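You operate a simulated robot arm through the tools that you are given. There is no shell and no other tool.

You run a simulated robot arm. Do the job below in one go: nothing can be reset, and whatever is moved stays where it is left.

Task
Put things in order on the roller bench. At the end: the red chip stands where the silver basket stood; the beige grease brush is on the orange plate (marked "KEEP DRY"); the orange sanding block stands where the red chip stood; the silver basket stands on top of the silver drain can (marked "OLD OIL"); the white jar (marked "PLATE WASH") stands where the orange sanding block stood; whatever was shut is shut again. Leave all else as you found it, and nothing knocked over.

The check looks at the end state, three seconds after you hand in, the way a careful person would. Anything else that was tipped, shoved, dropped, spilled or broken makes it a failure.

Robot
A 7-joint arm with a two-finger parallel gripper, fixed in place. Base frame: the origin is at the foot of the arm, x ahead of it, y to its left, z up; the work surface is at about z = 860. Units: mm, rad, N and s.
With the tool pointing down near the work surface it reaches from about 300 to 700 mm from the base axis. Its first joint turns from -1.152 to 1.152 rad. Payload 1.57 kg.
The TCP is the grasp point between the finger pads, 30 mm short of the fingertips. In the tool frame z runs along the fingers and y along their closing line. The gripper opens to 110 mm. The fingers are 24 mm wide and 12 mm thick; the gripper's body (48 by 112 mm) begins 78 mm behind the TCP.
Orientation is that of the tool frame in the base frame, as a unit quaternion [w, x, y, z]. With the fingers straight down and closing along the base's y, the tool's x points along the base's -x, its y along +y and its z along -z.

Tools
- The arm moves only by the tool apply_moves. Its argument "targets" is one flat list of numbers, 7 for each row, row after row: the turn, a rotation vector about the tool's x, y, z in rad, then the shift along the tool's x, y, z in cm, then the opening in per cent of the stroke, from 0 (shut) to 100 (fully open). In form: [wx, wy, wz, x, y, z, grip, wx, wy, wz, x, y, z, grip, ...]. A call has 1 to 20 rows; each row is the pose to reach, as a shift and turn from the pose commanded when the call began, along the tool's axes at that moment. Rows are played at 5 a second. More than 50 mm and 0.15 rad between two rows, or a gripper value outside its range, and nothing of the call is played. Where a pose cannot be reached the arm comes as near as it can. A force on the tool above 40 N (or 10 N above the force at the start of the call, whichever is more), or a blocked arm, ends the call early, and 0.2 s more pass. Each finger travels about 108 mm/s and halts on what it meets, pressing with about 43 N; the grip force reading is that of the motor and also rises with nothing between the fingers. The clock runs only during rows and for 0.2 s after the last one: add rows that repeat a pose to give the fingers time. The reply holds the time, the measured pose of the TCP, the force on the tool along the base axes, the opening and the grip force, in the units named above and with some noise, with the torque about the TCP (base axes, N m) and any sound that the robot's microphone picked up, and new pictures: "views" is both (left out), scene, wrist or none.
- Cameras (640 x 400 px; columns grow to the right, rows downward): "scene" is fixed at [156.6, -384.7, 1404.7]; the picture's right is [0.84, -0.54, 0.00], its down [-0.30, -0.47, -0.83] and it looks along [0.45, 0.70, -0.56] (base axes); focal length 306 px, centre (320, 200). "wrist" rides on the gripper at [70, 16, -141] in the tool frame; the picture's right is [-0.23, 0.97, 0.00], its down [-0.85, -0.20, -0.48] and it looks along [-0.47, -0.11, 0.88] (tool axes); focal length 222 px, centre (320, 200). There is no depth. A picture from a camera that has moved, and an enlarged one, comes with that camera's place and axes in the base frame and with its lens.
- zoom(camera, box): a new picture of the part [left, top, right, bottom] of that camera's present view, enlarged. The clock stands still meanwhile.
- finish_job(): hands the job in; it is judged then, once.

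Nothing tells you positions but the pictures and the camera data. Unless the task says otherwise, let go and move clear before handing in.

The tools are called after "Call:" by a JSON object that holds its "op" and its "data". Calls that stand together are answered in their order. apply_moves: Moves the arm, as the interface text tells. Its arguments: {"type":"object","properties":{"targets":{"type":"array","items":{"type":"number"}},"views":{"type":"string","enum":["both","scene","wrist","none"]}},"required":["targets"]} The other tools are called the same way: zoom (camera, box) takes an enlarged picture of a part of a camera's view; finish_job () hands the job in.

At the start:

```text
time_s: 0.0
ee_pos: [429.9, 75.8, 1227.5]
tcp_rot: [0.001, 0.0, 1.0, 0.0]
wrist_force: [0.1, 0.2, 0.5]
moment: [0.0, 0.0, -0.02]
width: 110.1
finger_force: 0.1
```

scene: 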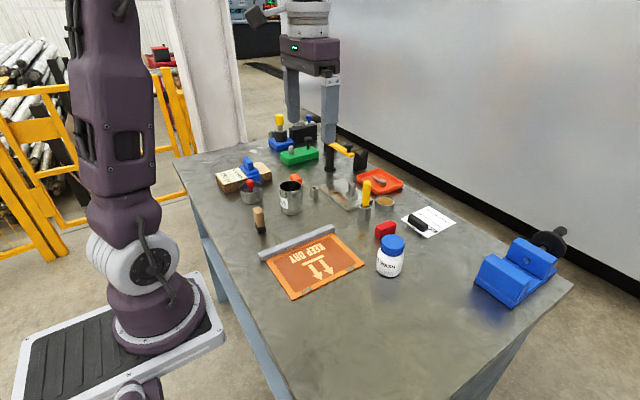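
wrist: 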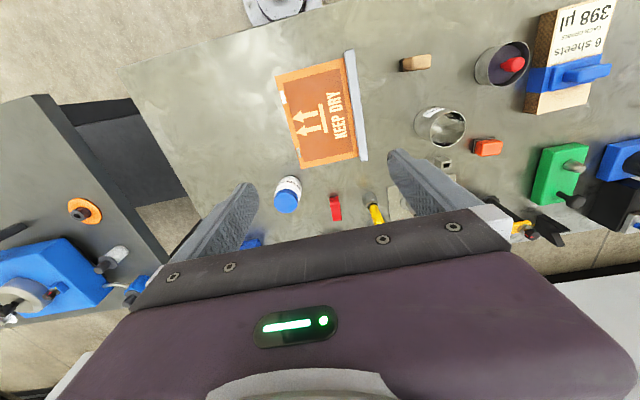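

I see a bench with an orange plate, a white jar with a blue lid, a red block, a can, a basket and other items. I'll zoom in first to identify each object before moving.

Call:
{"op": "zoom", "data": {"camera": "scene", "box": [200, 140, 360, 240]}}

Call:
{"op": "zoom", "data": {"camera": "scene", "box": [300, 140, 460, 240]}}

Call:
{"op": "zoom", "data": {"camera": "scene", "box": [240, 200, 432, 320]}}

Call:
{"op": "zoom", "data": {"camera": "wrist", "box": [380, 20, 640, 240]}}

Call:
{"op": "zoom", "data": {"camera": "wrist", "box": [240, 40, 480, 240]}}

```text
4.00 times, centred on (280, 190) of scene
camera zoom: at [156.6, -384.7, 1404.7], right [0.84, -0.54, 0.0], down [-0.3, -0.47, -0.83], along [0.45, 0.7, -0.56], focal length 1224 px, centre (480, 240)
```

zoom: 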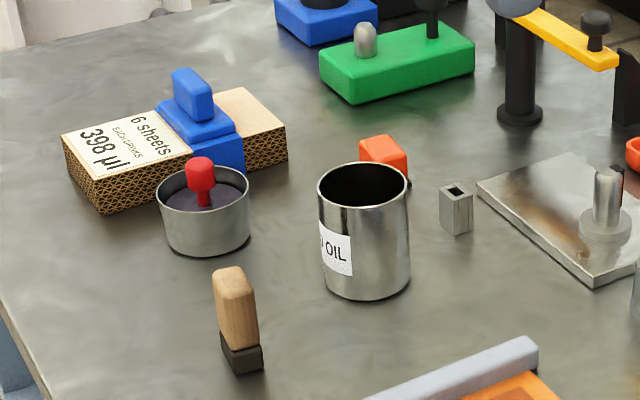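

```text
4.00 times, centred on (380, 190) of scene
camera zoom: at [156.6, -384.7, 1404.7], right [0.84, -0.54, 0.0], down [-0.3, -0.47, -0.83], along [0.45, 0.7, -0.56], focal length 1224 px, centre (80, 240)
```

zoom: 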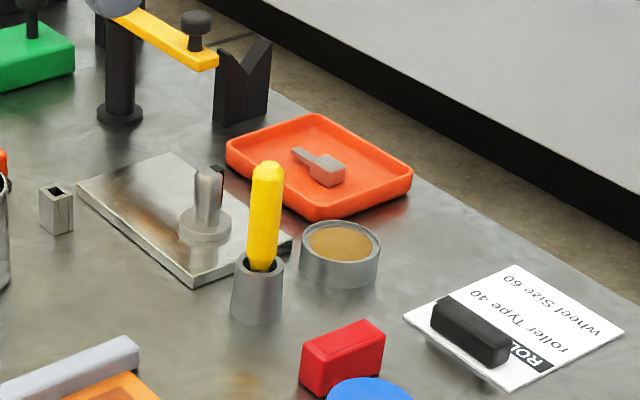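

```text
3.33 times, centred on (336, 260) of scene
camera zoom: at [156.6, -384.7, 1404.7], right [0.84, -0.54, 0.0], down [-0.3, -0.47, -0.83], along [0.45, 0.7, -0.56], focal length 1020 px, centre (267, 0)
```

zoom: 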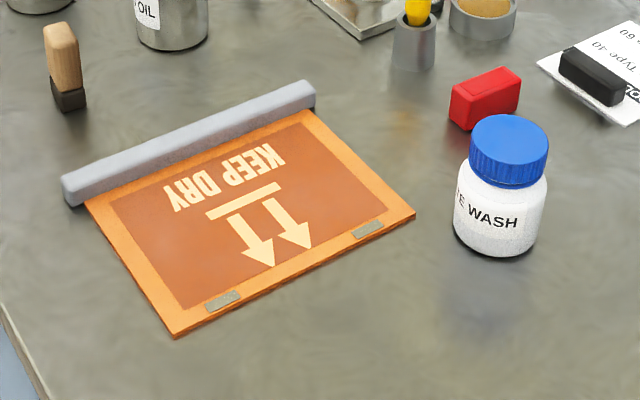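

```text
1.82 times, centred on (510, 130) of wrist
camera zoom: at [358.6, 93.0, 1368.2], right [0.23, 0.97, 0.0], down [0.85, -0.2, 0.48], along [0.47, -0.11, -0.88], focal length 404 px, centre (-26, 327)
```

zoom: 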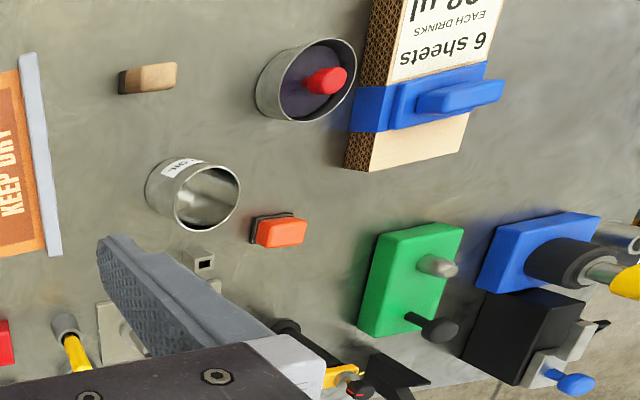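

```text
2.00 times, centred on (360, 140) of wrist
camera zoom: at [358.6, 93.0, 1368.2], right [0.23, 0.97, 0.0], down [0.85, -0.2, 0.48], along [0.47, -0.11, -0.88], focal length 444 px, centre (240, 320)
```

zoom: 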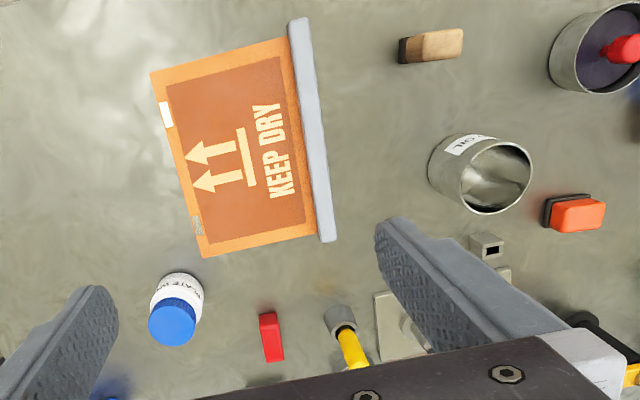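

From these pictures: basket (silver pan with red knob) is at about (415, 425), can about (493, 300), brush about (372, 258), orange block about (573, 418), red chip about (651, 63), jar about (574, -44). I'll move the wrist camera over the basket to measure it better.

Call:
{"op": "apply_moves", "data": {"targets": [0, 0, 0, 0.5, 4, 1, 100, 0, 0, 0, 1, 8, 2, 100, 0, 0, 0, 1.5, 12, 3, 100, 0, 0, 0, 2, 16, 4, 100, 0, 0, 0, 2.5, 20, 5, 100, 0, 0, 0, 3, 24, 6, 100, 0, 0, 0, 3, 28, 7, 100, 0, 0, 0, 3, 30, 7, 100, 0, 0, 0, 3, 30, 7, 100], "views": "both"}}

```text
time_s: 2.0
ee_pos: [398.7, 374.9, 1157.5]
tcp_rot: [0.0, 0.001, 1.0, 0.0]
wrist_force: [-0.1, -1.1, -0.4]
moment: [-0.01, -0.05, -0.03]
width: 110.1
finger_force: 0.0
camera wrist: at [328.5, 392.4, 1298.4], right [0.23, 0.97, 0.0], down [0.85, -0.2, 0.48], along [0.47, -0.11, -0.88], focal length 222 px, centre (320, 200)
```

scene: 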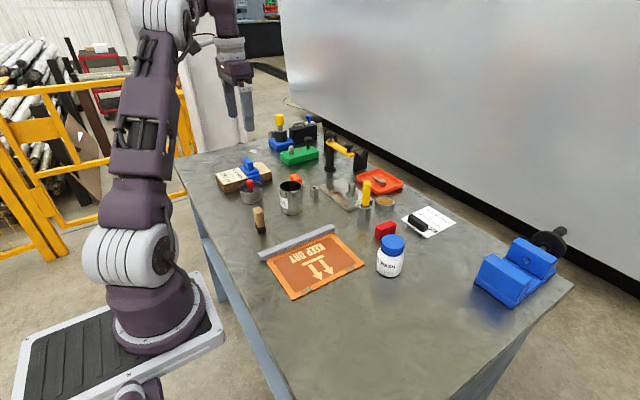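
wrist: 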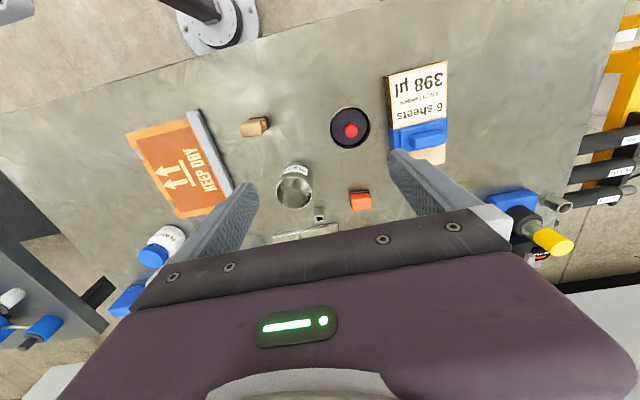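

Call:
{"op": "zoom", "data": {"camera": "wrist", "box": [300, 50, 460, 150]}}

Call:
{"op": "zoom", "data": {"camera": "wrist", "box": [230, 130, 390, 230]}}

Call:
{"op": "zoom", "data": {"camera": "wrist", "box": [110, 90, 270, 190]}}

Call:
{"op": "zoom", "data": {"camera": "wrist", "box": [200, 90, 360, 190]}}

Call:
{"op": "zoom", "data": {"camera": "scene", "box": [220, 150, 300, 200]}}

Call:
{"op": "zoom", "data": {"camera": "scene", "box": [240, 170, 320, 240]}}

```text
4.00 times, centred on (380, 100) of wrist
camera zoom: at [328.5, 392.4, 1298.4], right [0.23, 0.97, 0.0], down [0.85, -0.2, 0.48], along [0.47, -0.11, -0.88], focal length 888 px, centre (80, 600)
```

zoom: 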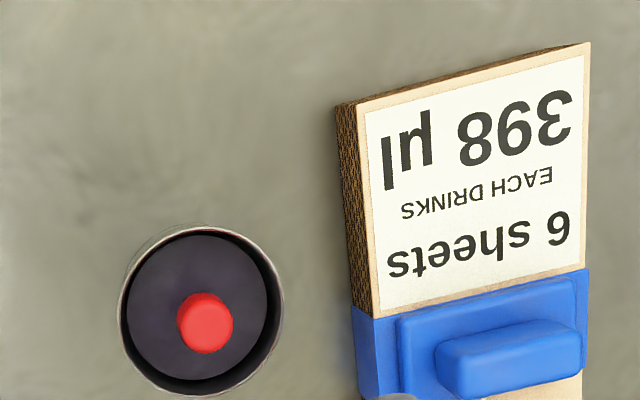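

```text
4.00 times, centred on (310, 180) of wrist
camera zoom: at [328.5, 392.4, 1298.4], right [0.23, 0.97, 0.0], down [0.85, -0.2, 0.48], along [0.47, -0.11, -0.88], focal length 888 px, centre (360, 280)
```

zoom: 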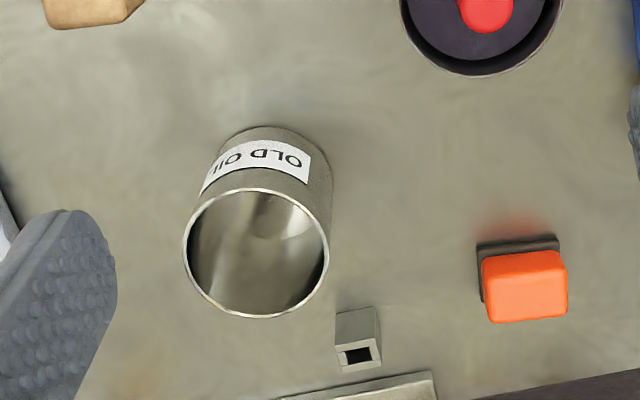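

```text
4.00 times, centred on (190, 140) of wrist
camera zoom: at [328.5, 392.4, 1298.4], right [0.23, 0.97, 0.0], down [0.85, -0.2, 0.48], along [0.47, -0.11, -0.88], focal length 888 px, centre (840, 440)
```

zoom: 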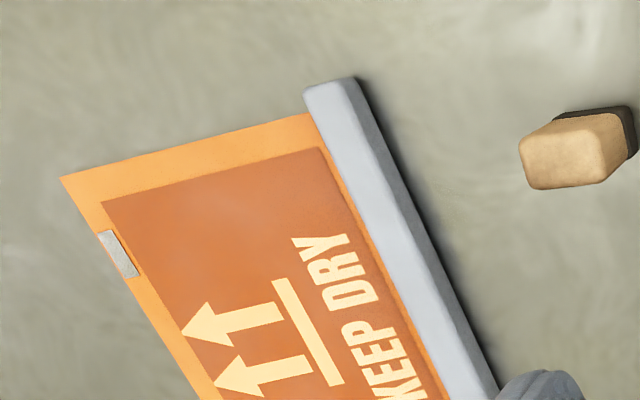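

```text
4.00 times, centred on (280, 140) of wrist
camera zoom: at [328.5, 392.4, 1298.4], right [0.23, 0.97, 0.0], down [0.85, -0.2, 0.48], along [0.47, -0.11, -0.88], focal length 888 px, centre (480, 440)
```

zoom: 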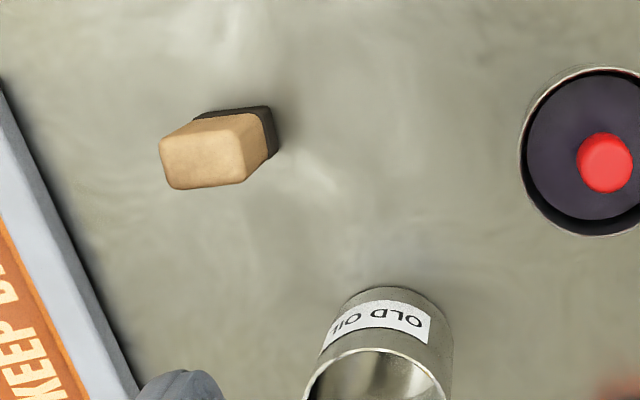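

```text
8.00 times, centred on (260, 175) of scene
camera zoom: at [156.6, -384.7, 1404.7], right [0.84, -0.54, 0.0], down [-0.3, -0.47, -0.83], along [0.45, 0.7, -0.56], focal length 2448 px, centre (800, 400)
```

zoom: 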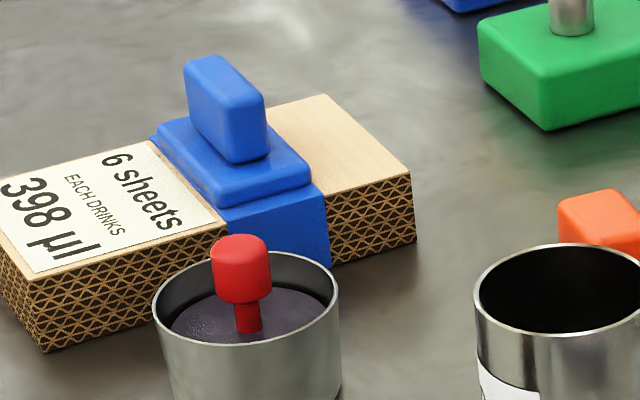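

```text
5.71 times, centred on (280, 205) of scene
camera zoom: at [156.6, -384.7, 1404.7], right [0.84, -0.54, 0.0], down [-0.3, -0.47, -0.83], along [0.45, 0.7, -0.56], focal length 1749 px, centre (549, 171)
```

zoom: 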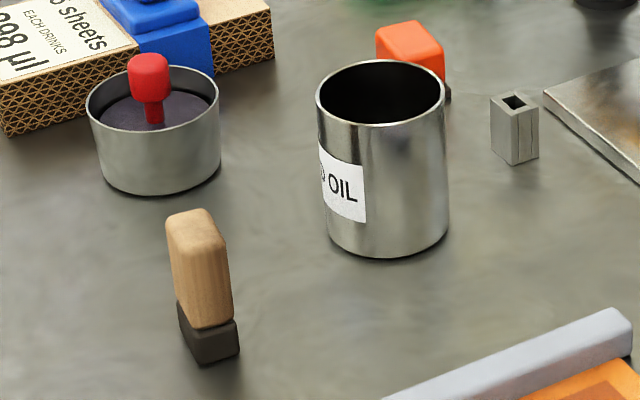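

The basket is a pan about 73 mm wide and 36 mm tall at (415, 426). I'll turn the gripper 90° so the fingers close along x, away from the cardboard box, and hover above it.

Call:
{"op": "apply_moves", "data": {"targets": [0, 0, -0.131, -0.14, 0.43, 0.8, 100, 0, 0, -0.262, -0.28, 0.85, 1.6, 100, 0, 0, -0.393, -0.42, 1.28, 2.4, 100, 0, 0, -0.524, -0.56, 1.7, 3.2, 100, 0, 0, -0.654, -0.7, 2.13, 4.0, 100, 0, 0, -0.785, -0.84, 2.56, 4.8, 100, 0, 0, -0.916, -0.98, 2.98, 5.6, 100, 0, 0, -1.047, -1.12, 3.41, 6.4, 100, 0, 0, -1.178, -1.26, 3.83, 7.2, 100, 0, 0, -1.309, -1.4, 4.26, 8.0, 100, 0, 0, -1.44, -1.54, 4.68, 8.8, 100, 0, 0, -1.571, -1.68, 5.11, 9.6, 100, 0, 0, -1.571, -1.68, 5.11, 9.6, 100], "views": "both"}}

```text
time_s: 4.8
ee_pos: [417.2, 427.7, 1060.7]
tcp_rot: [0.0, 0.707, -0.707, 0.0]
wrist_force: [-0.6, 0.1, 0.1]
moment: [0.03, 0.01, -0.02]
width: 110.1
finger_force: 0.0
camera wrist: at [400.0, 358.6, 1201.9], right [-0.97, 0.23, 0.0], down [0.2, 0.86, 0.48], along [0.11, 0.47, -0.88], focal length 222 px, centre (320, 200)
```

scene: 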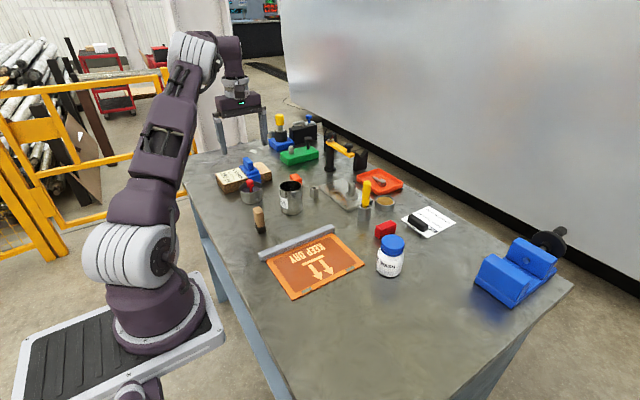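
wrist: 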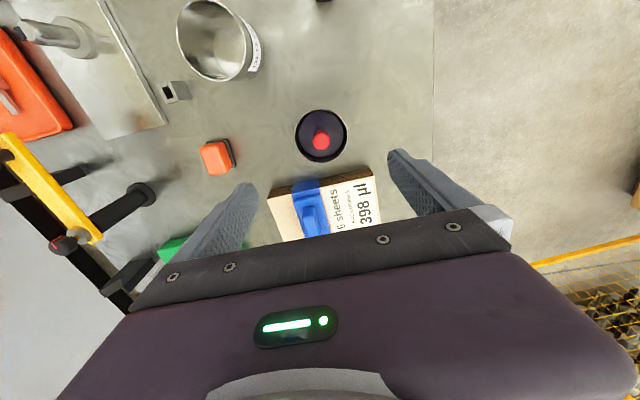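

Call:
{"op": "zoom", "data": {"camera": "wrist", "box": [240, 85, 400, 185]}}

Call:
{"op": "zoom", "data": {"camera": "wrist", "box": [140, 0, 300, 100]}}

Call:
{"op": "zoom", "data": {"camera": "wrist", "box": [140, 90, 300, 190]}}

```text
4.00 times, centred on (320, 135) of wrist
camera zoom: at [400.0, 358.6, 1201.9], right [-0.97, 0.23, 0.0], down [0.2, 0.86, 0.48], along [0.11, 0.47, -0.88], focal length 888 px, centre (320, 460)
```

zoom: 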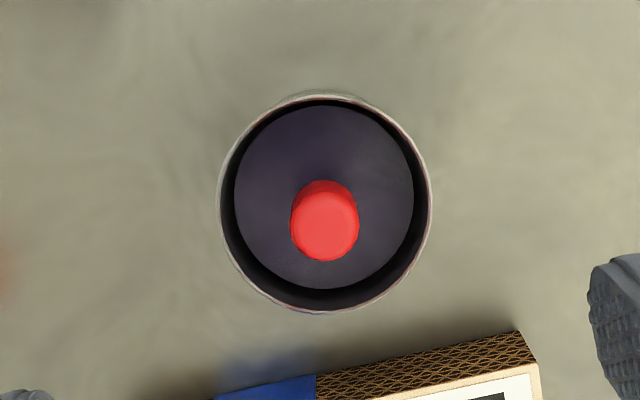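

```text
4.00 times, centred on (220, 50) of wrist
camera zoom: at [400.0, 358.6, 1201.9], right [-0.97, 0.23, 0.0], down [0.2, 0.86, 0.48], along [0.11, 0.47, -0.88], focal length 888 px, centre (720, 800)
```

zoom: 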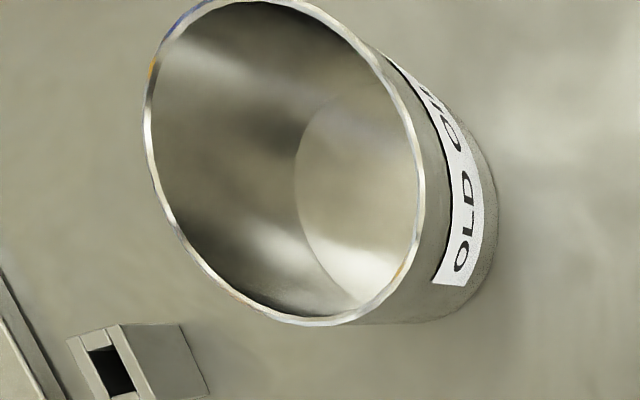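

```text
4.00 times, centred on (220, 140) of wrist
camera zoom: at [400.0, 358.6, 1201.9], right [-0.97, 0.23, 0.0], down [0.2, 0.86, 0.48], along [0.11, 0.47, -0.88], focal length 888 px, centre (720, 440)
```

zoom: 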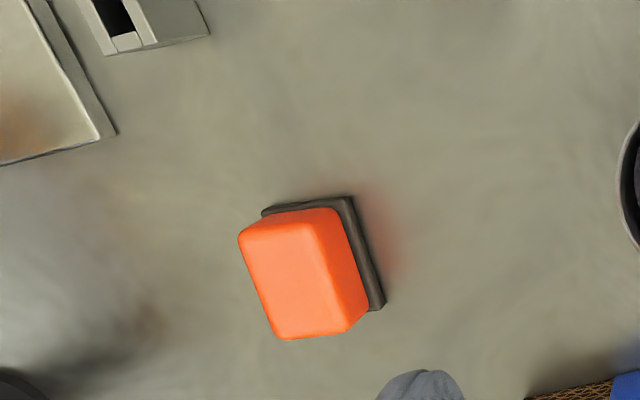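

The basket centre is about (414, 425), just 2–3 mm off the TCP. I'll go straight down around it and close.

Call:
{"op": "apply_moves", "data": {"targets": [0, 0, 0, 0.33, 0.18, 3, 100, 0, 0, 0, 0.33, 0.18, 6.5, 100, 0, 0, 0, 0.33, 0.18, 10, 100, 0, 0, 0, 0.33, 0.18, 13, 100, 0, 0, 0, 0.33, 0.18, 15, 100, 0, 0, 0, 0.33, 0.18, 16.5, 100, 0, 0, 0, 0.33, 0.18, 16.5, 100], "views": "both"}}

```text
time_s: 6.4
ee_pos: [414.2, 423.6, 895.3]
tcp_rot: [0.0, -0.707, 0.707, 0.0]
wrist_force: [-0.8, 0.0, 0.3]
moment: [-0.02, -0.02, -0.01]
width: 110.0
finger_force: 0.1
camera wrist: at [397.1, 354.3, 1036.5], right [-0.97, 0.23, 0.0], down [0.2, 0.86, 0.48], along [0.11, 0.47, -0.88], focal length 222 px, centre (320, 200)
```

scene: 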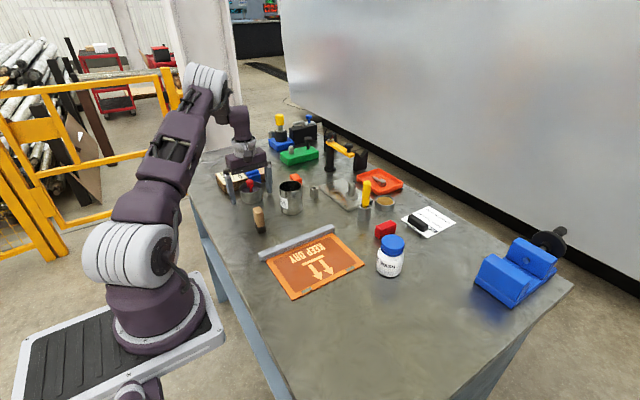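
wrist: 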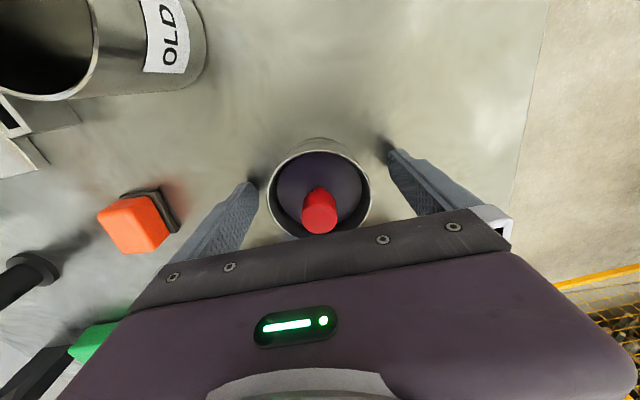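

The fingers straddle the pan evenly. Closing now.

Call:
{"op": "apply_moves", "data": {"targets": [0, 0, 0, 0, 0, 0, 80, 0, 0, 0, 0, 0, 0, 70, 0, 0, 0, 0, 0, 0, 50, 0, 0, 0, 0, 0, 0, 30, 0, 0, 0, 0, 0, 0, 30], "views": "wrist"}}

```text
time_s: 7.6
ee_pos: [415.0, 424.3, 895.5]
tcp_rot: [0.001, 0.707, -0.707, -0.001]
wrist_force: [0.4, -0.2, 0.7]
moment: [0.04, 0.07, 0.02]
width: 68.4
finger_force: 43.2
camera wrist: at [397.1, 354.3, 1036.9], right [-0.97, 0.23, 0.0], down [0.2, 0.85, 0.48], along [0.11, 0.47, -0.88], focal length 222 px, centre (320, 200)
```

wrist: 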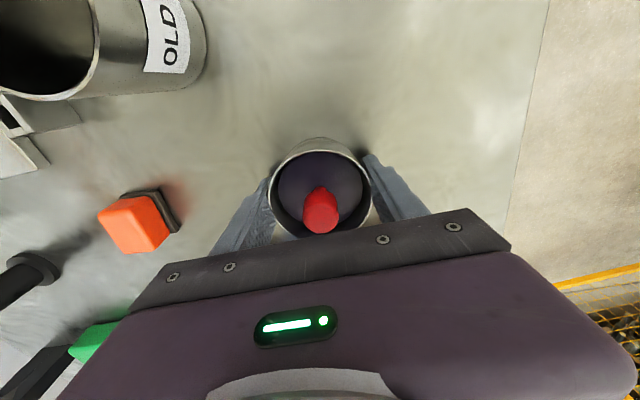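

Gripped at 68 mm with 43 N. I'll lift slowly and check it comes up level.

Call:
{"op": "apply_moves", "data": {"targets": [0, 0, 0, 0, 0, -0.5, 30, 0, 0, 0, 0, 0, -1.5, 30, 0, 0, 0, 0, 0, -3, 30, 0, 0, 0, 0, 0, -5, 30, 0, 0, 0, 0, 0, -7.5, 30, 0, 0, 0, 0, 0, -10, 30, 0, 0, 0, 0, 0, -12.5, 30, 0, 0, 0, 0, 0, -14, 30, 0, 0, 0, 0, 0, -15, 30, 0, 0, 0, 0, 0, -15, 30], "views": "both"}}

```text
time_s: 9.8
ee_pos: [415.2, 424.4, 1045.0]
tcp_rot: [0.0, 0.708, -0.707, 0.0]
wrist_force: [-0.9, 0.4, -1.4]
moment: [0.03, -0.03, -0.03]
width: 68.7
finger_force: 42.7
camera wrist: at [398.0, 354.6, 1186.4], right [-0.97, 0.23, 0.0], down [0.2, 0.86, 0.48], along [0.11, 0.47, -0.88], focal length 222 px, centre (320, 200)
```

scene: 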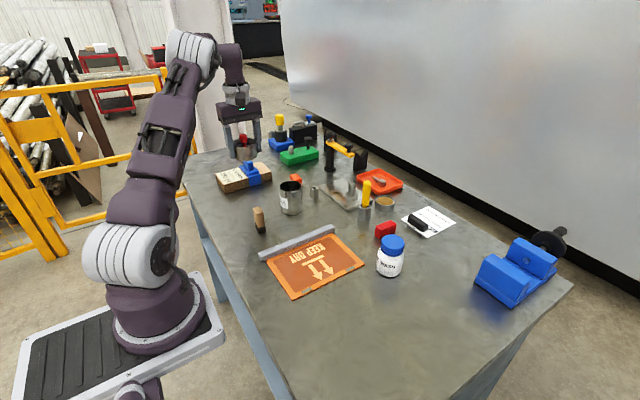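
wrist: 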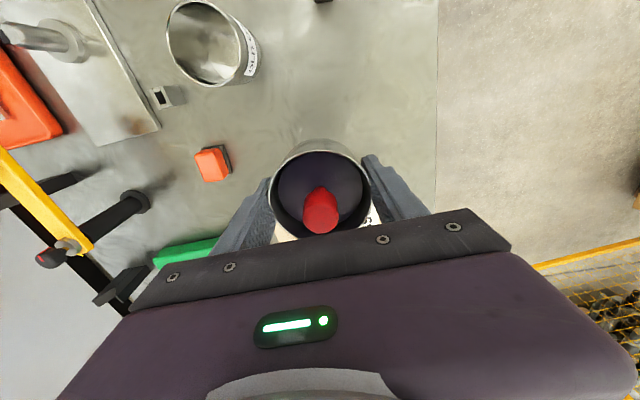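

The basket is up and level. I'll measure the can again from here.

Call:
{"op": "zoom", "data": {"camera": "wrist", "box": [140, 0, 300, 100]}}

Call:
{"op": "zoom", "data": {"camera": "scene", "box": [200, 100, 330, 220]}}

```text
4.00 times, centred on (220, 50) of wrist
camera zoom: at [398.0, 354.6, 1186.4], right [-0.97, 0.23, 0.0], down [0.2, 0.86, 0.48], along [0.11, 0.47, -0.88], focal length 888 px, centre (720, 800)
```

zoom: 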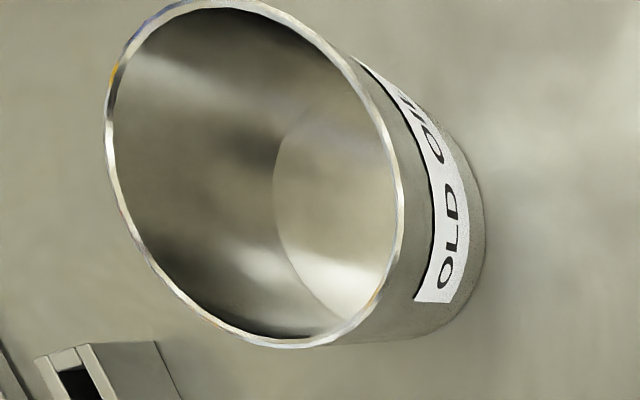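

```text
3.33 times, centred on (265, 160) of scene
camera zoom: at [156.6, -384.7, 1404.7], right [0.84, -0.54, 0.0], down [-0.3, -0.47, -0.83], along [0.45, 0.7, -0.56], focal length 1020 px, centre (503, 333)
```

zoom: 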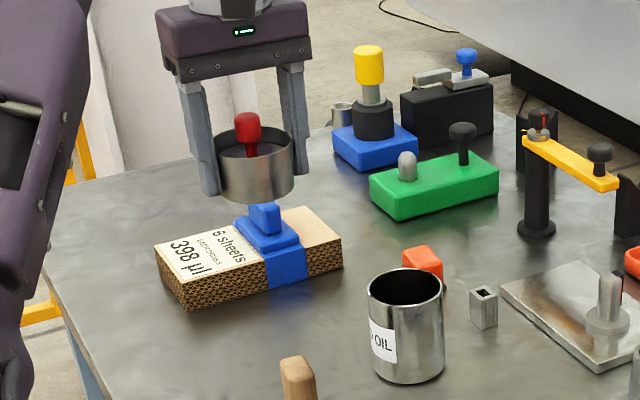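

The can centre comes out near (496, 302). I'll carry the basket over it at a safe height and check alignment.

Call:
{"op": "apply_moves", "data": {"targets": [0, 0, 0, 0.6, -0.4, 0, 30, 0, 0, 0, 2, -1.35, 0, 30, 0, 0, 0, 4, -2.7, 0, 30, 0, 0, 0, 6.1, -4.1, 0, 30, 0, 0, 0, 8.2, -5.5, 0, 30, 0, 0, 0, 10.2, -6.85, 0, 30, 0, 0, 0, 11.6, -7.8, 0, 30, 0, 0, 0, 12.2, -8.2, 0, 30, 0, 0, 0, 12.2, -8.2, 0, 30], "views": "both"}}

```text
time_s: 11.8
ee_pos: [495.6, 300.7, 1047.2]
tcp_rot: [0.0, -0.707, 0.708, 0.0]
wrist_force: [-0.8, -0.5, -1.1]
moment: [0.02, -0.04, 0.01]
width: 68.2
finger_force: 42.9
camera wrist: at [478.9, 232.8, 1187.7], right [-0.97, 0.23, 0.0], down [0.2, 0.85, 0.48], along [0.11, 0.47, -0.88], focal length 222 px, centre (320, 200)
```

scene: 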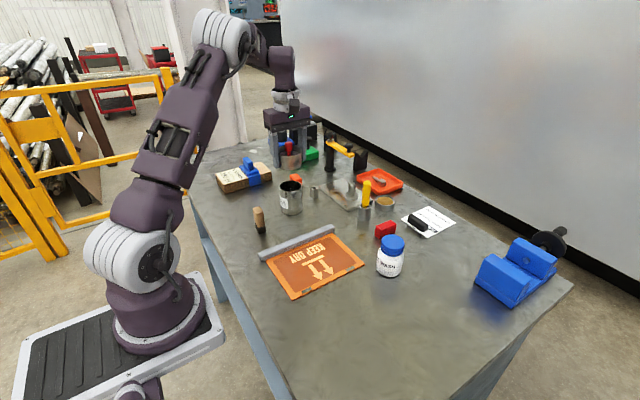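
wrist: 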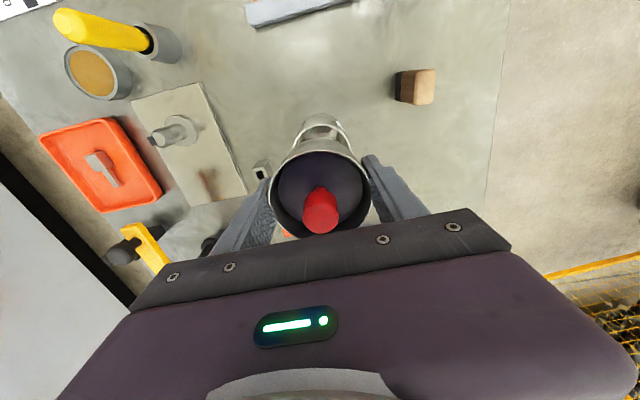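

Call:
{"op": "zoom", "data": {"camera": "scene", "box": [250, 120, 346, 220]}}

Call:
{"op": "zoom", "data": {"camera": "wrist", "box": [240, 100, 400, 200]}}

```text
4.00 times, centred on (298, 170) of scene
camera zoom: at [156.6, -384.7, 1404.7], right [0.84, -0.54, 0.0], down [-0.3, -0.47, -0.83], along [0.45, 0.7, -0.56], focal length 1224 px, centre (408, 320)
```

zoom: 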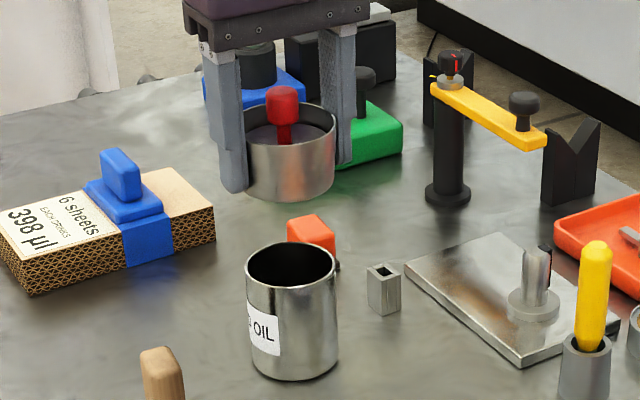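

```text
4.00 times, centred on (320, 150) of wrist
camera zoom: at [478.9, 232.8, 1187.7], right [-0.97, 0.23, 0.0], down [0.2, 0.85, 0.48], along [0.11, 0.47, -0.88], focal length 888 px, centre (320, 400)
```

zoom: 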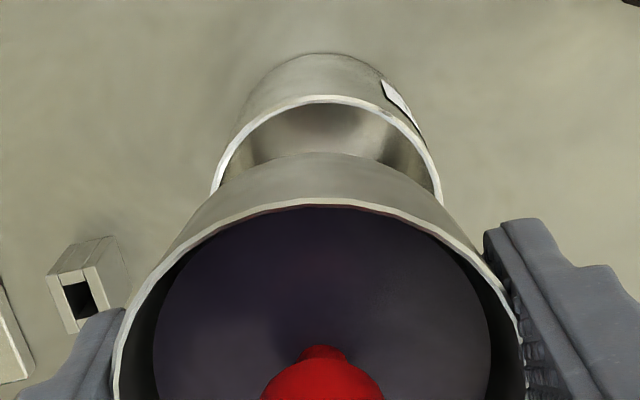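

I want the alignment of basket over can certain before lowering, so I'll look at the basket rim and the fingertips closely.

Call:
{"op": "zoom", "data": {"camera": "wrist", "box": [240, 140, 400, 240]}}

Call:
{"op": "zoom", "data": {"camera": "scene", "box": [260, 130, 340, 180]}}

Call:
{"op": "zoom", "data": {"camera": "scene", "box": [250, 170, 330, 220]}}

```text
4.00 times, centred on (320, 190) of wrist
camera zoom: at [478.9, 232.8, 1187.7], right [-0.97, 0.23, 0.0], down [0.2, 0.85, 0.48], along [0.11, 0.47, -0.88], focal length 888 px, centre (320, 240)
```

zoom: 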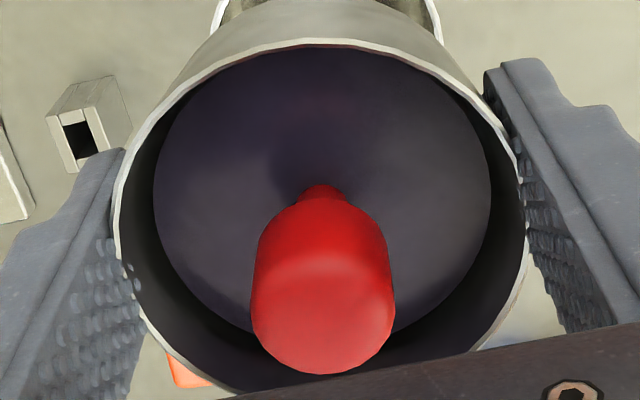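

```text
8.00 times, centred on (300, 155) of scene
camera zoom: at [156.6, -384.7, 1404.7], right [0.84, -0.54, 0.0], down [-0.3, -0.47, -0.83], along [0.45, 0.7, -0.56], focal length 2448 px, centre (480, 560)
```

zoom: 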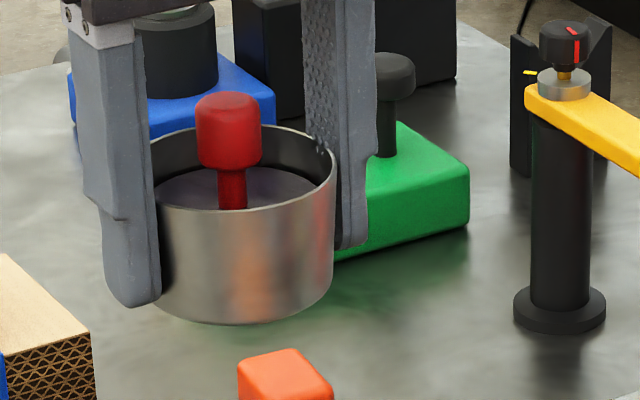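

```text
8.00 times, centred on (290, 195) of scene
camera zoom: at [156.6, -384.7, 1404.7], right [0.84, -0.54, 0.0], down [-0.3, -0.47, -0.83], along [0.45, 0.7, -0.56], focal length 2448 px, centre (560, 240)
```

zoom: 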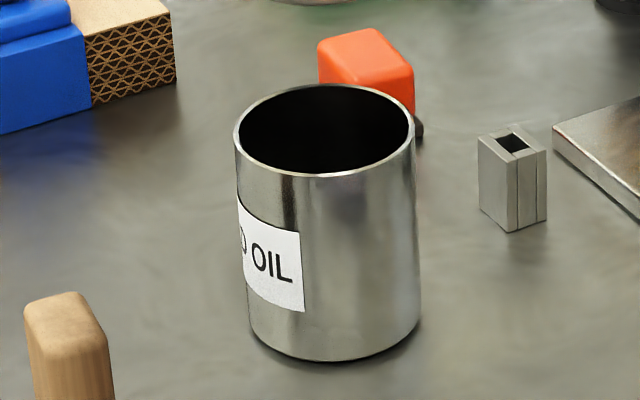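

Best fit: can centre about (494, 304.5), rim near z = 943, and the basket is centred in the fingers. I'll shift 1.5 mm and lower to just above the rim, then look again.

Call:
{"op": "apply_moves", "data": {"targets": [0, 0, 0, -0.15, 0.05, 1, 30, 0, 0, 0, -0.15, 0.05, 2.5, 30, 0, 0, 0, -0.15, 0.05, 4, 30, 0, 0, 0, -0.15, 0.05, 5.2, 30, 0, 0, 0, -0.15, 0.05, 5.9, 30, 0, 0, 0, -0.15, 0.05, 5.9, 30], "views": "both"}}

Call:
{"op": "zoom", "data": {"camera": "scene", "box": [260, 150, 340, 220]}}

Call:
{"op": "zoom", "data": {"camera": "wrist", "box": [240, 110, 400, 210]}}

```text
time_s: 13.2
ee_pos: [496.5, 302.9, 986.9]
tcp_rot: [0.0, 0.707, -0.707, 0.0]
wrist_force: [0.3, -0.5, -1.6]
moment: [0.0, 0.03, 0.04]
width: 68.0
finger_force: 42.8
camera wrist: at [479.5, 234.0, 1127.7], right [-0.97, 0.23, 0.0], down [0.2, 0.86, 0.48], along [0.11, 0.47, -0.88], focal length 222 px, centre (320, 200)
```

scene: 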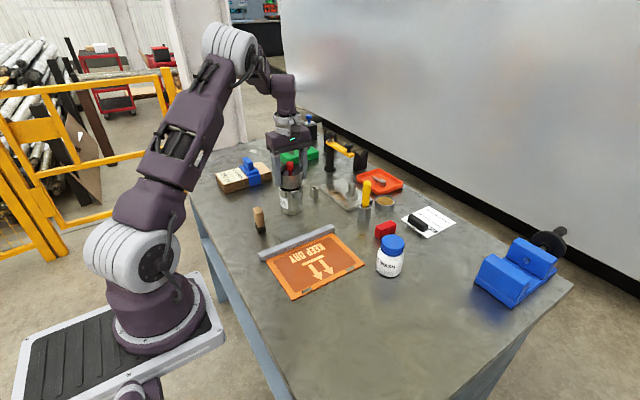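
wrist: 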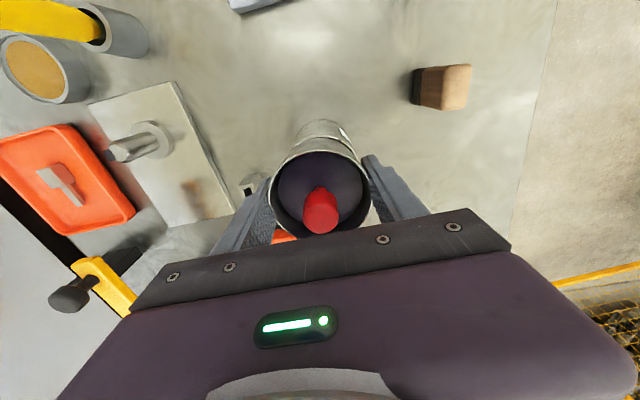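

```text
5.71 times, centred on (300, 185) of scene
camera zoom: at [156.6, -384.7, 1404.7], right [0.84, -0.54, 0.0], down [-0.3, -0.47, -0.83], along [0.45, 0.7, -0.56], focal length 1749 px, centre (434, 286)
```

zoom: 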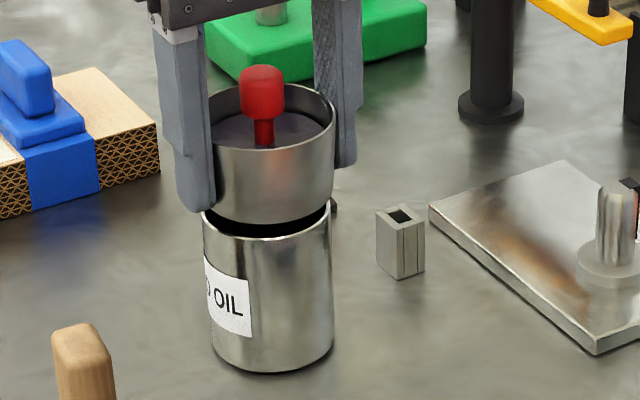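

```text
4.00 times, centred on (320, 160) of wrist
camera zoom: at [479.5, 234.0, 1127.7], right [-0.97, 0.23, 0.0], down [0.2, 0.86, 0.48], along [0.11, 0.47, -0.88], focal length 888 px, centre (320, 360)
```

zoom: 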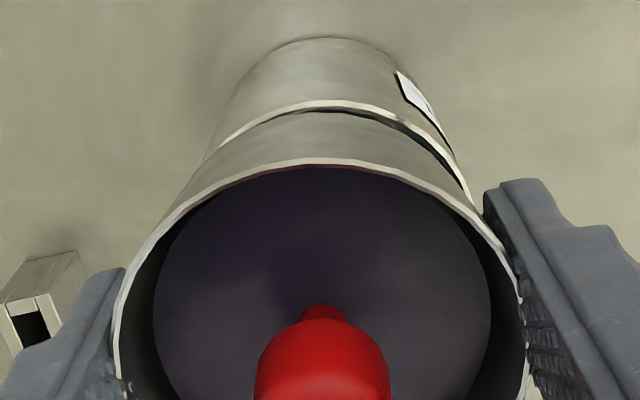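

Call:
{"op": "zoom", "data": {"camera": "wrist", "box": [280, 110, 370, 170]}}

Call:
{"op": "zoom", "data": {"camera": "scene", "box": [270, 165, 320, 200]}}

```text
6.67 times, centred on (325, 140) of wrist
camera zoom: at [479.5, 234.0, 1127.7], right [-0.97, 0.23, 0.0], down [0.2, 0.86, 0.48], along [0.11, 0.47, -0.88], focal length 1481 px, centre (287, 600)
```

zoom: 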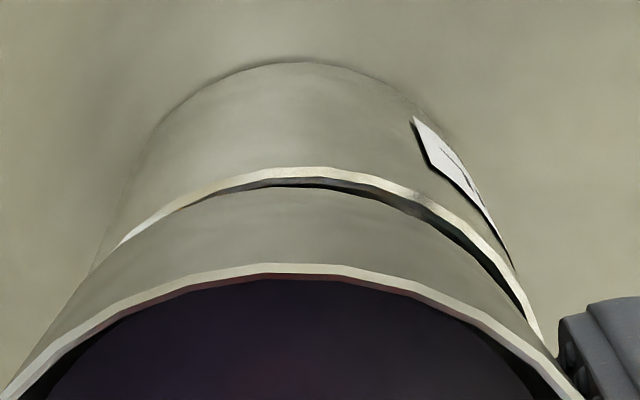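

```text
11.43 times, centred on (295, 182) of scene
camera zoom: at [156.6, -384.7, 1404.7], right [0.84, -0.54, 0.0], down [-0.3, -0.47, -0.83], along [0.45, 0.7, -0.56], focal length 3498 px, centre (606, 400)
```

zoom: 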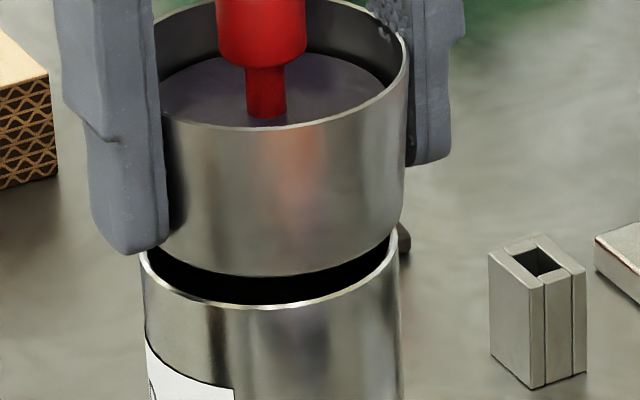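

The basket looks about 2 mm off toward +x/−y relative to the can. I'll correct that and lower gently in small steps, watching the force.

Call:
{"op": "apply_moves", "data": {"targets": [0, 0, 0, -0.2, 0.17, 0, 30, 0, 0, 0, -0.2, 0.17, 0, 30, 0, 0, 0, -0.2, 0.17, 0.3, 30, 0, 0, 0, -0.2, 0.17, 0.5, 30, 0, 0, 0, -0.2, 0.17, 0.5, 30], "views": "both"}}

Call:
{"op": "zoom", "data": {"camera": "scene", "box": [270, 165, 320, 200]}}

Call:
{"op": "zoom", "data": {"camera": "wrist", "box": [280, 110, 370, 170]}}

```text
time_s: 14.4
ee_pos: [494.7, 305.0, 981.5]
tcp_rot: [0.0, 0.707, -0.707, 0.0]
wrist_force: [0.3, 0.2, -1.0]
moment: [-0.01, -0.02, -0.01]
width: 67.9
finger_force: 43.3
camera wrist: at [477.3, 236.0, 1123.1], right [-0.97, 0.23, 0.0], down [0.2, 0.85, 0.48], along [0.11, 0.47, -0.88], focal length 222 px, centre (320, 200)
```

scene: 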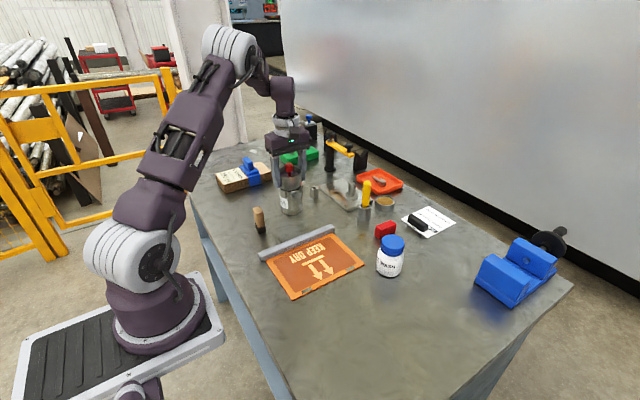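
wrist: 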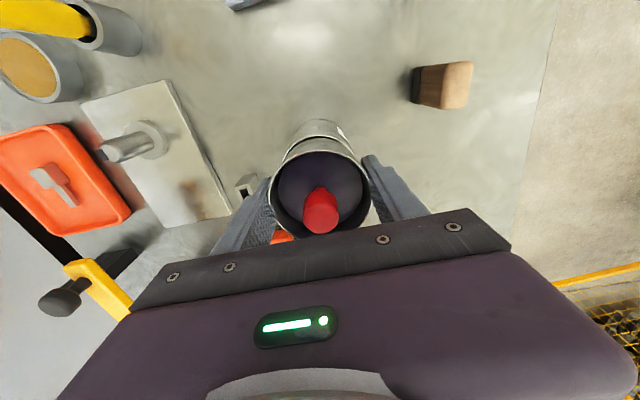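

```text
11.43 times, centred on (295, 182) of scene
camera zoom: at [156.6, -384.7, 1404.7], right [0.84, -0.54, 0.0], down [-0.3, -0.47, -0.83], along [0.45, 0.7, -0.56], focal length 3498 px, centre (606, 400)
```

zoom: 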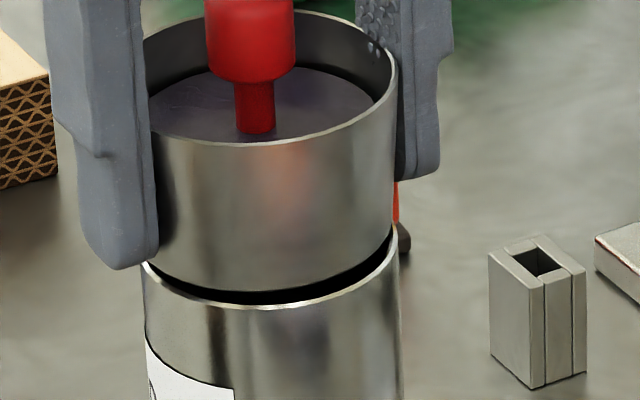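

```text
6.67 times, centred on (325, 140) of wrist
camera zoom: at [477.3, 236.0, 1123.1], right [-0.97, 0.23, 0.0], down [0.2, 0.85, 0.48], along [0.11, 0.47, -0.88], focal length 1481 px, centre (287, 600)
```

zoom: 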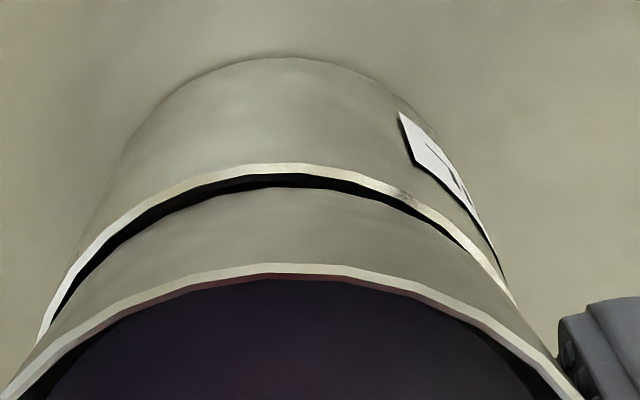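

Slight overshoot of ~1 mm in x. I'll correct that and lower until the force shows contact.

Call:
{"op": "apply_moves", "data": {"targets": [0, 0, 0, 0.03, -0.1, 0, 30, 0, 0, 0, 0.03, -0.1, 0.15, 30, 0, 0, 0, 0.03, -0.1, 0.3, 30, 0, 0, 0, 0.03, -0.1, 0.3, 30], "views": "both"}}

Call:
{"op": "zoom", "data": {"camera": "scene", "box": [270, 165, 320, 200]}}

Call:
{"op": "zoom", "data": {"camera": "wrist", "box": [280, 110, 370, 170]}}

```text
time_s: 15.4
ee_pos: [495.3, 304.2, 979.7]
tcp_rot: [-0.001, 0.707, -0.707, 0.001]
wrist_force: [-0.7, -1.2, 8.1]
moment: [-0.08, 0.15, 0.04]
width: 67.7
finger_force: 43.3
camera wrist: at [478.1, 235.8, 1120.6], right [-0.97, 0.23, 0.0], down [0.2, 0.85, 0.48], along [0.11, 0.47, -0.88], focal length 222 px, centre (320, 200)
```

scene: 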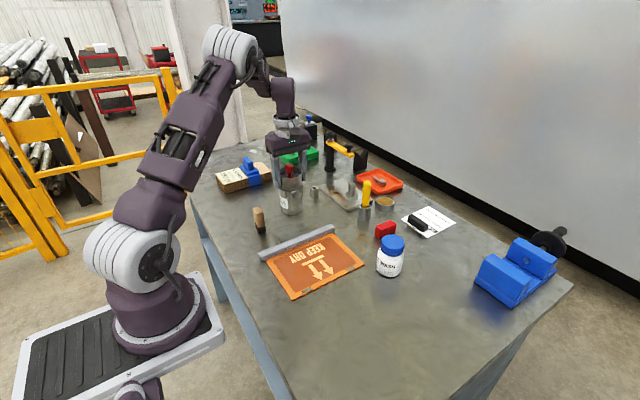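
wrist: 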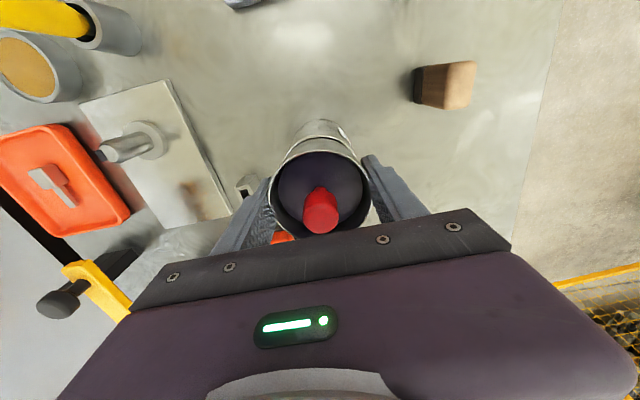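

```text
11.43 times, centred on (295, 182) of scene
camera zoom: at [156.4, -384.8, 1404.6], right [0.84, -0.54, 0.0], down [-0.3, -0.47, -0.83], along [0.45, 0.7, -0.56], focal length 3498 px, centre (606, 400)
```

zoom: 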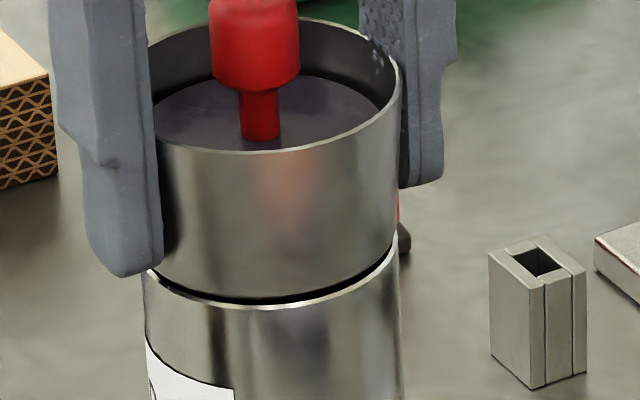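

```text
6.67 times, centred on (325, 140) of wrist
camera zoom: at [478.1, 235.8, 1120.6], right [-0.97, 0.23, 0.0], down [0.2, 0.85, 0.48], along [0.11, 0.47, -0.88], focal length 1481 px, centre (287, 600)
```

zoom: 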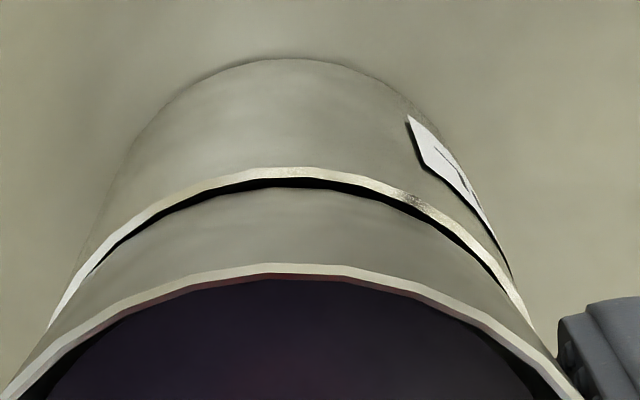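

Contact felt (8 N) with the basket bottom at the rim height. I'll press down another millimetre and see whether force and moments build as on a firm seat.

Call:
{"op": "apply_moves", "data": {"targets": [0, 0, 0, 0, 0, 0.05, 30, 0, 0, 0, 0, 0, 0.1, 30, 0, 0, 0, 0, 0, 0.1, 30], "views": "none"}}

```text
time_s: 16.2
ee_pos: [495.9, 304.5, 979.9]
tcp_rot: [-0.002, 0.708, -0.707, 0.001]
wrist_force: [1.2, 1.3, 24.9]
moment: [0.07, -0.01, 0.16]
width: 67.6
finger_force: 43.1
```

Firm seat: 25 N with near-zero moments, so the contact is all round. I'll relieve the pressure and open.

Call:
{"op": "apply_moves", "data": {"targets": [0, 0, 0, 0, 0, -0.08, 30, 0, 0, 0, 0, 0, -0.1, 30, 0, 0, 0, 0, 0, -0.1, 62, 0, 0, 0, 0, 0, -0.1, 66, 0, 0, 0, 0, 0, -0.1, 75, 0, 0, 0, 0, 0, -0.1, 90, 0, 0, 0, 0, 0, -0.1, 100, 0, 0, 0, 0, 0, -0.1, 100], "views": "both"}}

Call:
{"op": "zoom", "data": {"camera": "scene", "box": [260, 150, 340, 220]}}

Call:
{"op": "zoom", "data": {"camera": "wrist", "box": [240, 110, 400, 250]}}

```text
time_s: 18.0
ee_pos: [496.6, 304.6, 977.9]
tcp_rot: [0.001, 0.708, -0.707, 0.0]
wrist_force: [-0.3, 0.5, -0.1]
moment: [0.0, -0.02, 0.0]
width: 110.2
finger_force: 0.1
camera wrist: at [478.2, 235.8, 1120.0], right [-0.97, 0.23, 0.0], down [0.2, 0.85, 0.48], along [0.11, 0.47, -0.88], focal length 222 px, centre (320, 200)
```

scene: 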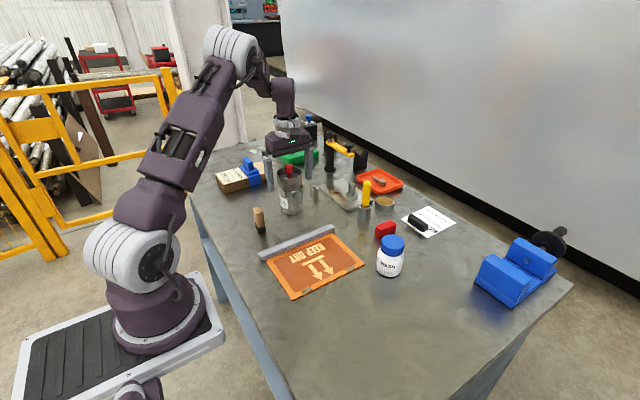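
wrist: 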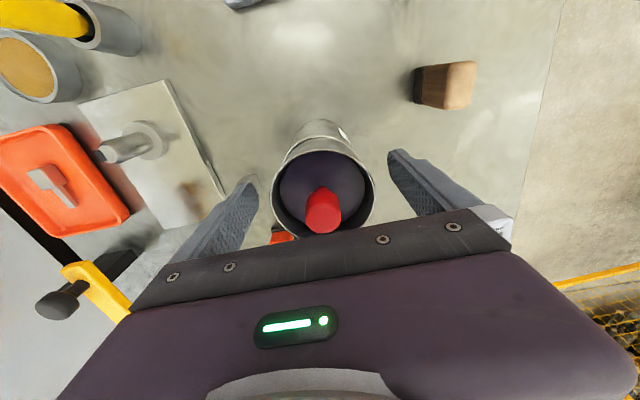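

```text
5.71 times, centred on (300, 185) of scene
camera zoom: at [156.6, -384.7, 1404.7], right [0.84, -0.54, 0.0], down [-0.3, -0.47, -0.83], along [0.45, 0.7, -0.56], focal length 1749 px, centre (434, 286)
```

zoom: 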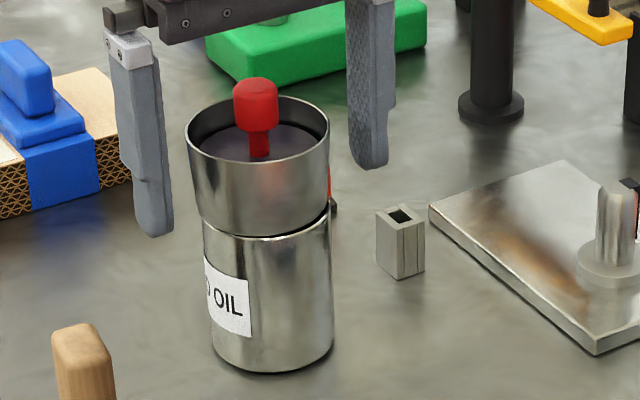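

```text
2.86 times, centred on (320, 180) of wrist
camera zoom: at [478.2, 235.8, 1120.0], right [-0.97, 0.23, 0.0], down [0.2, 0.85, 0.48], along [0.11, 0.47, -0.88], focal length 635 px, centre (320, 257)
```

zoom: 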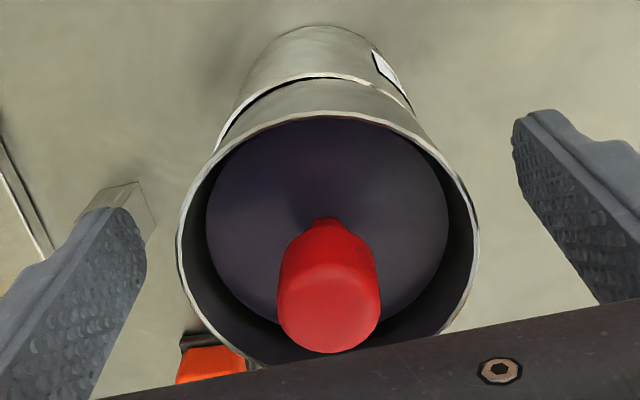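

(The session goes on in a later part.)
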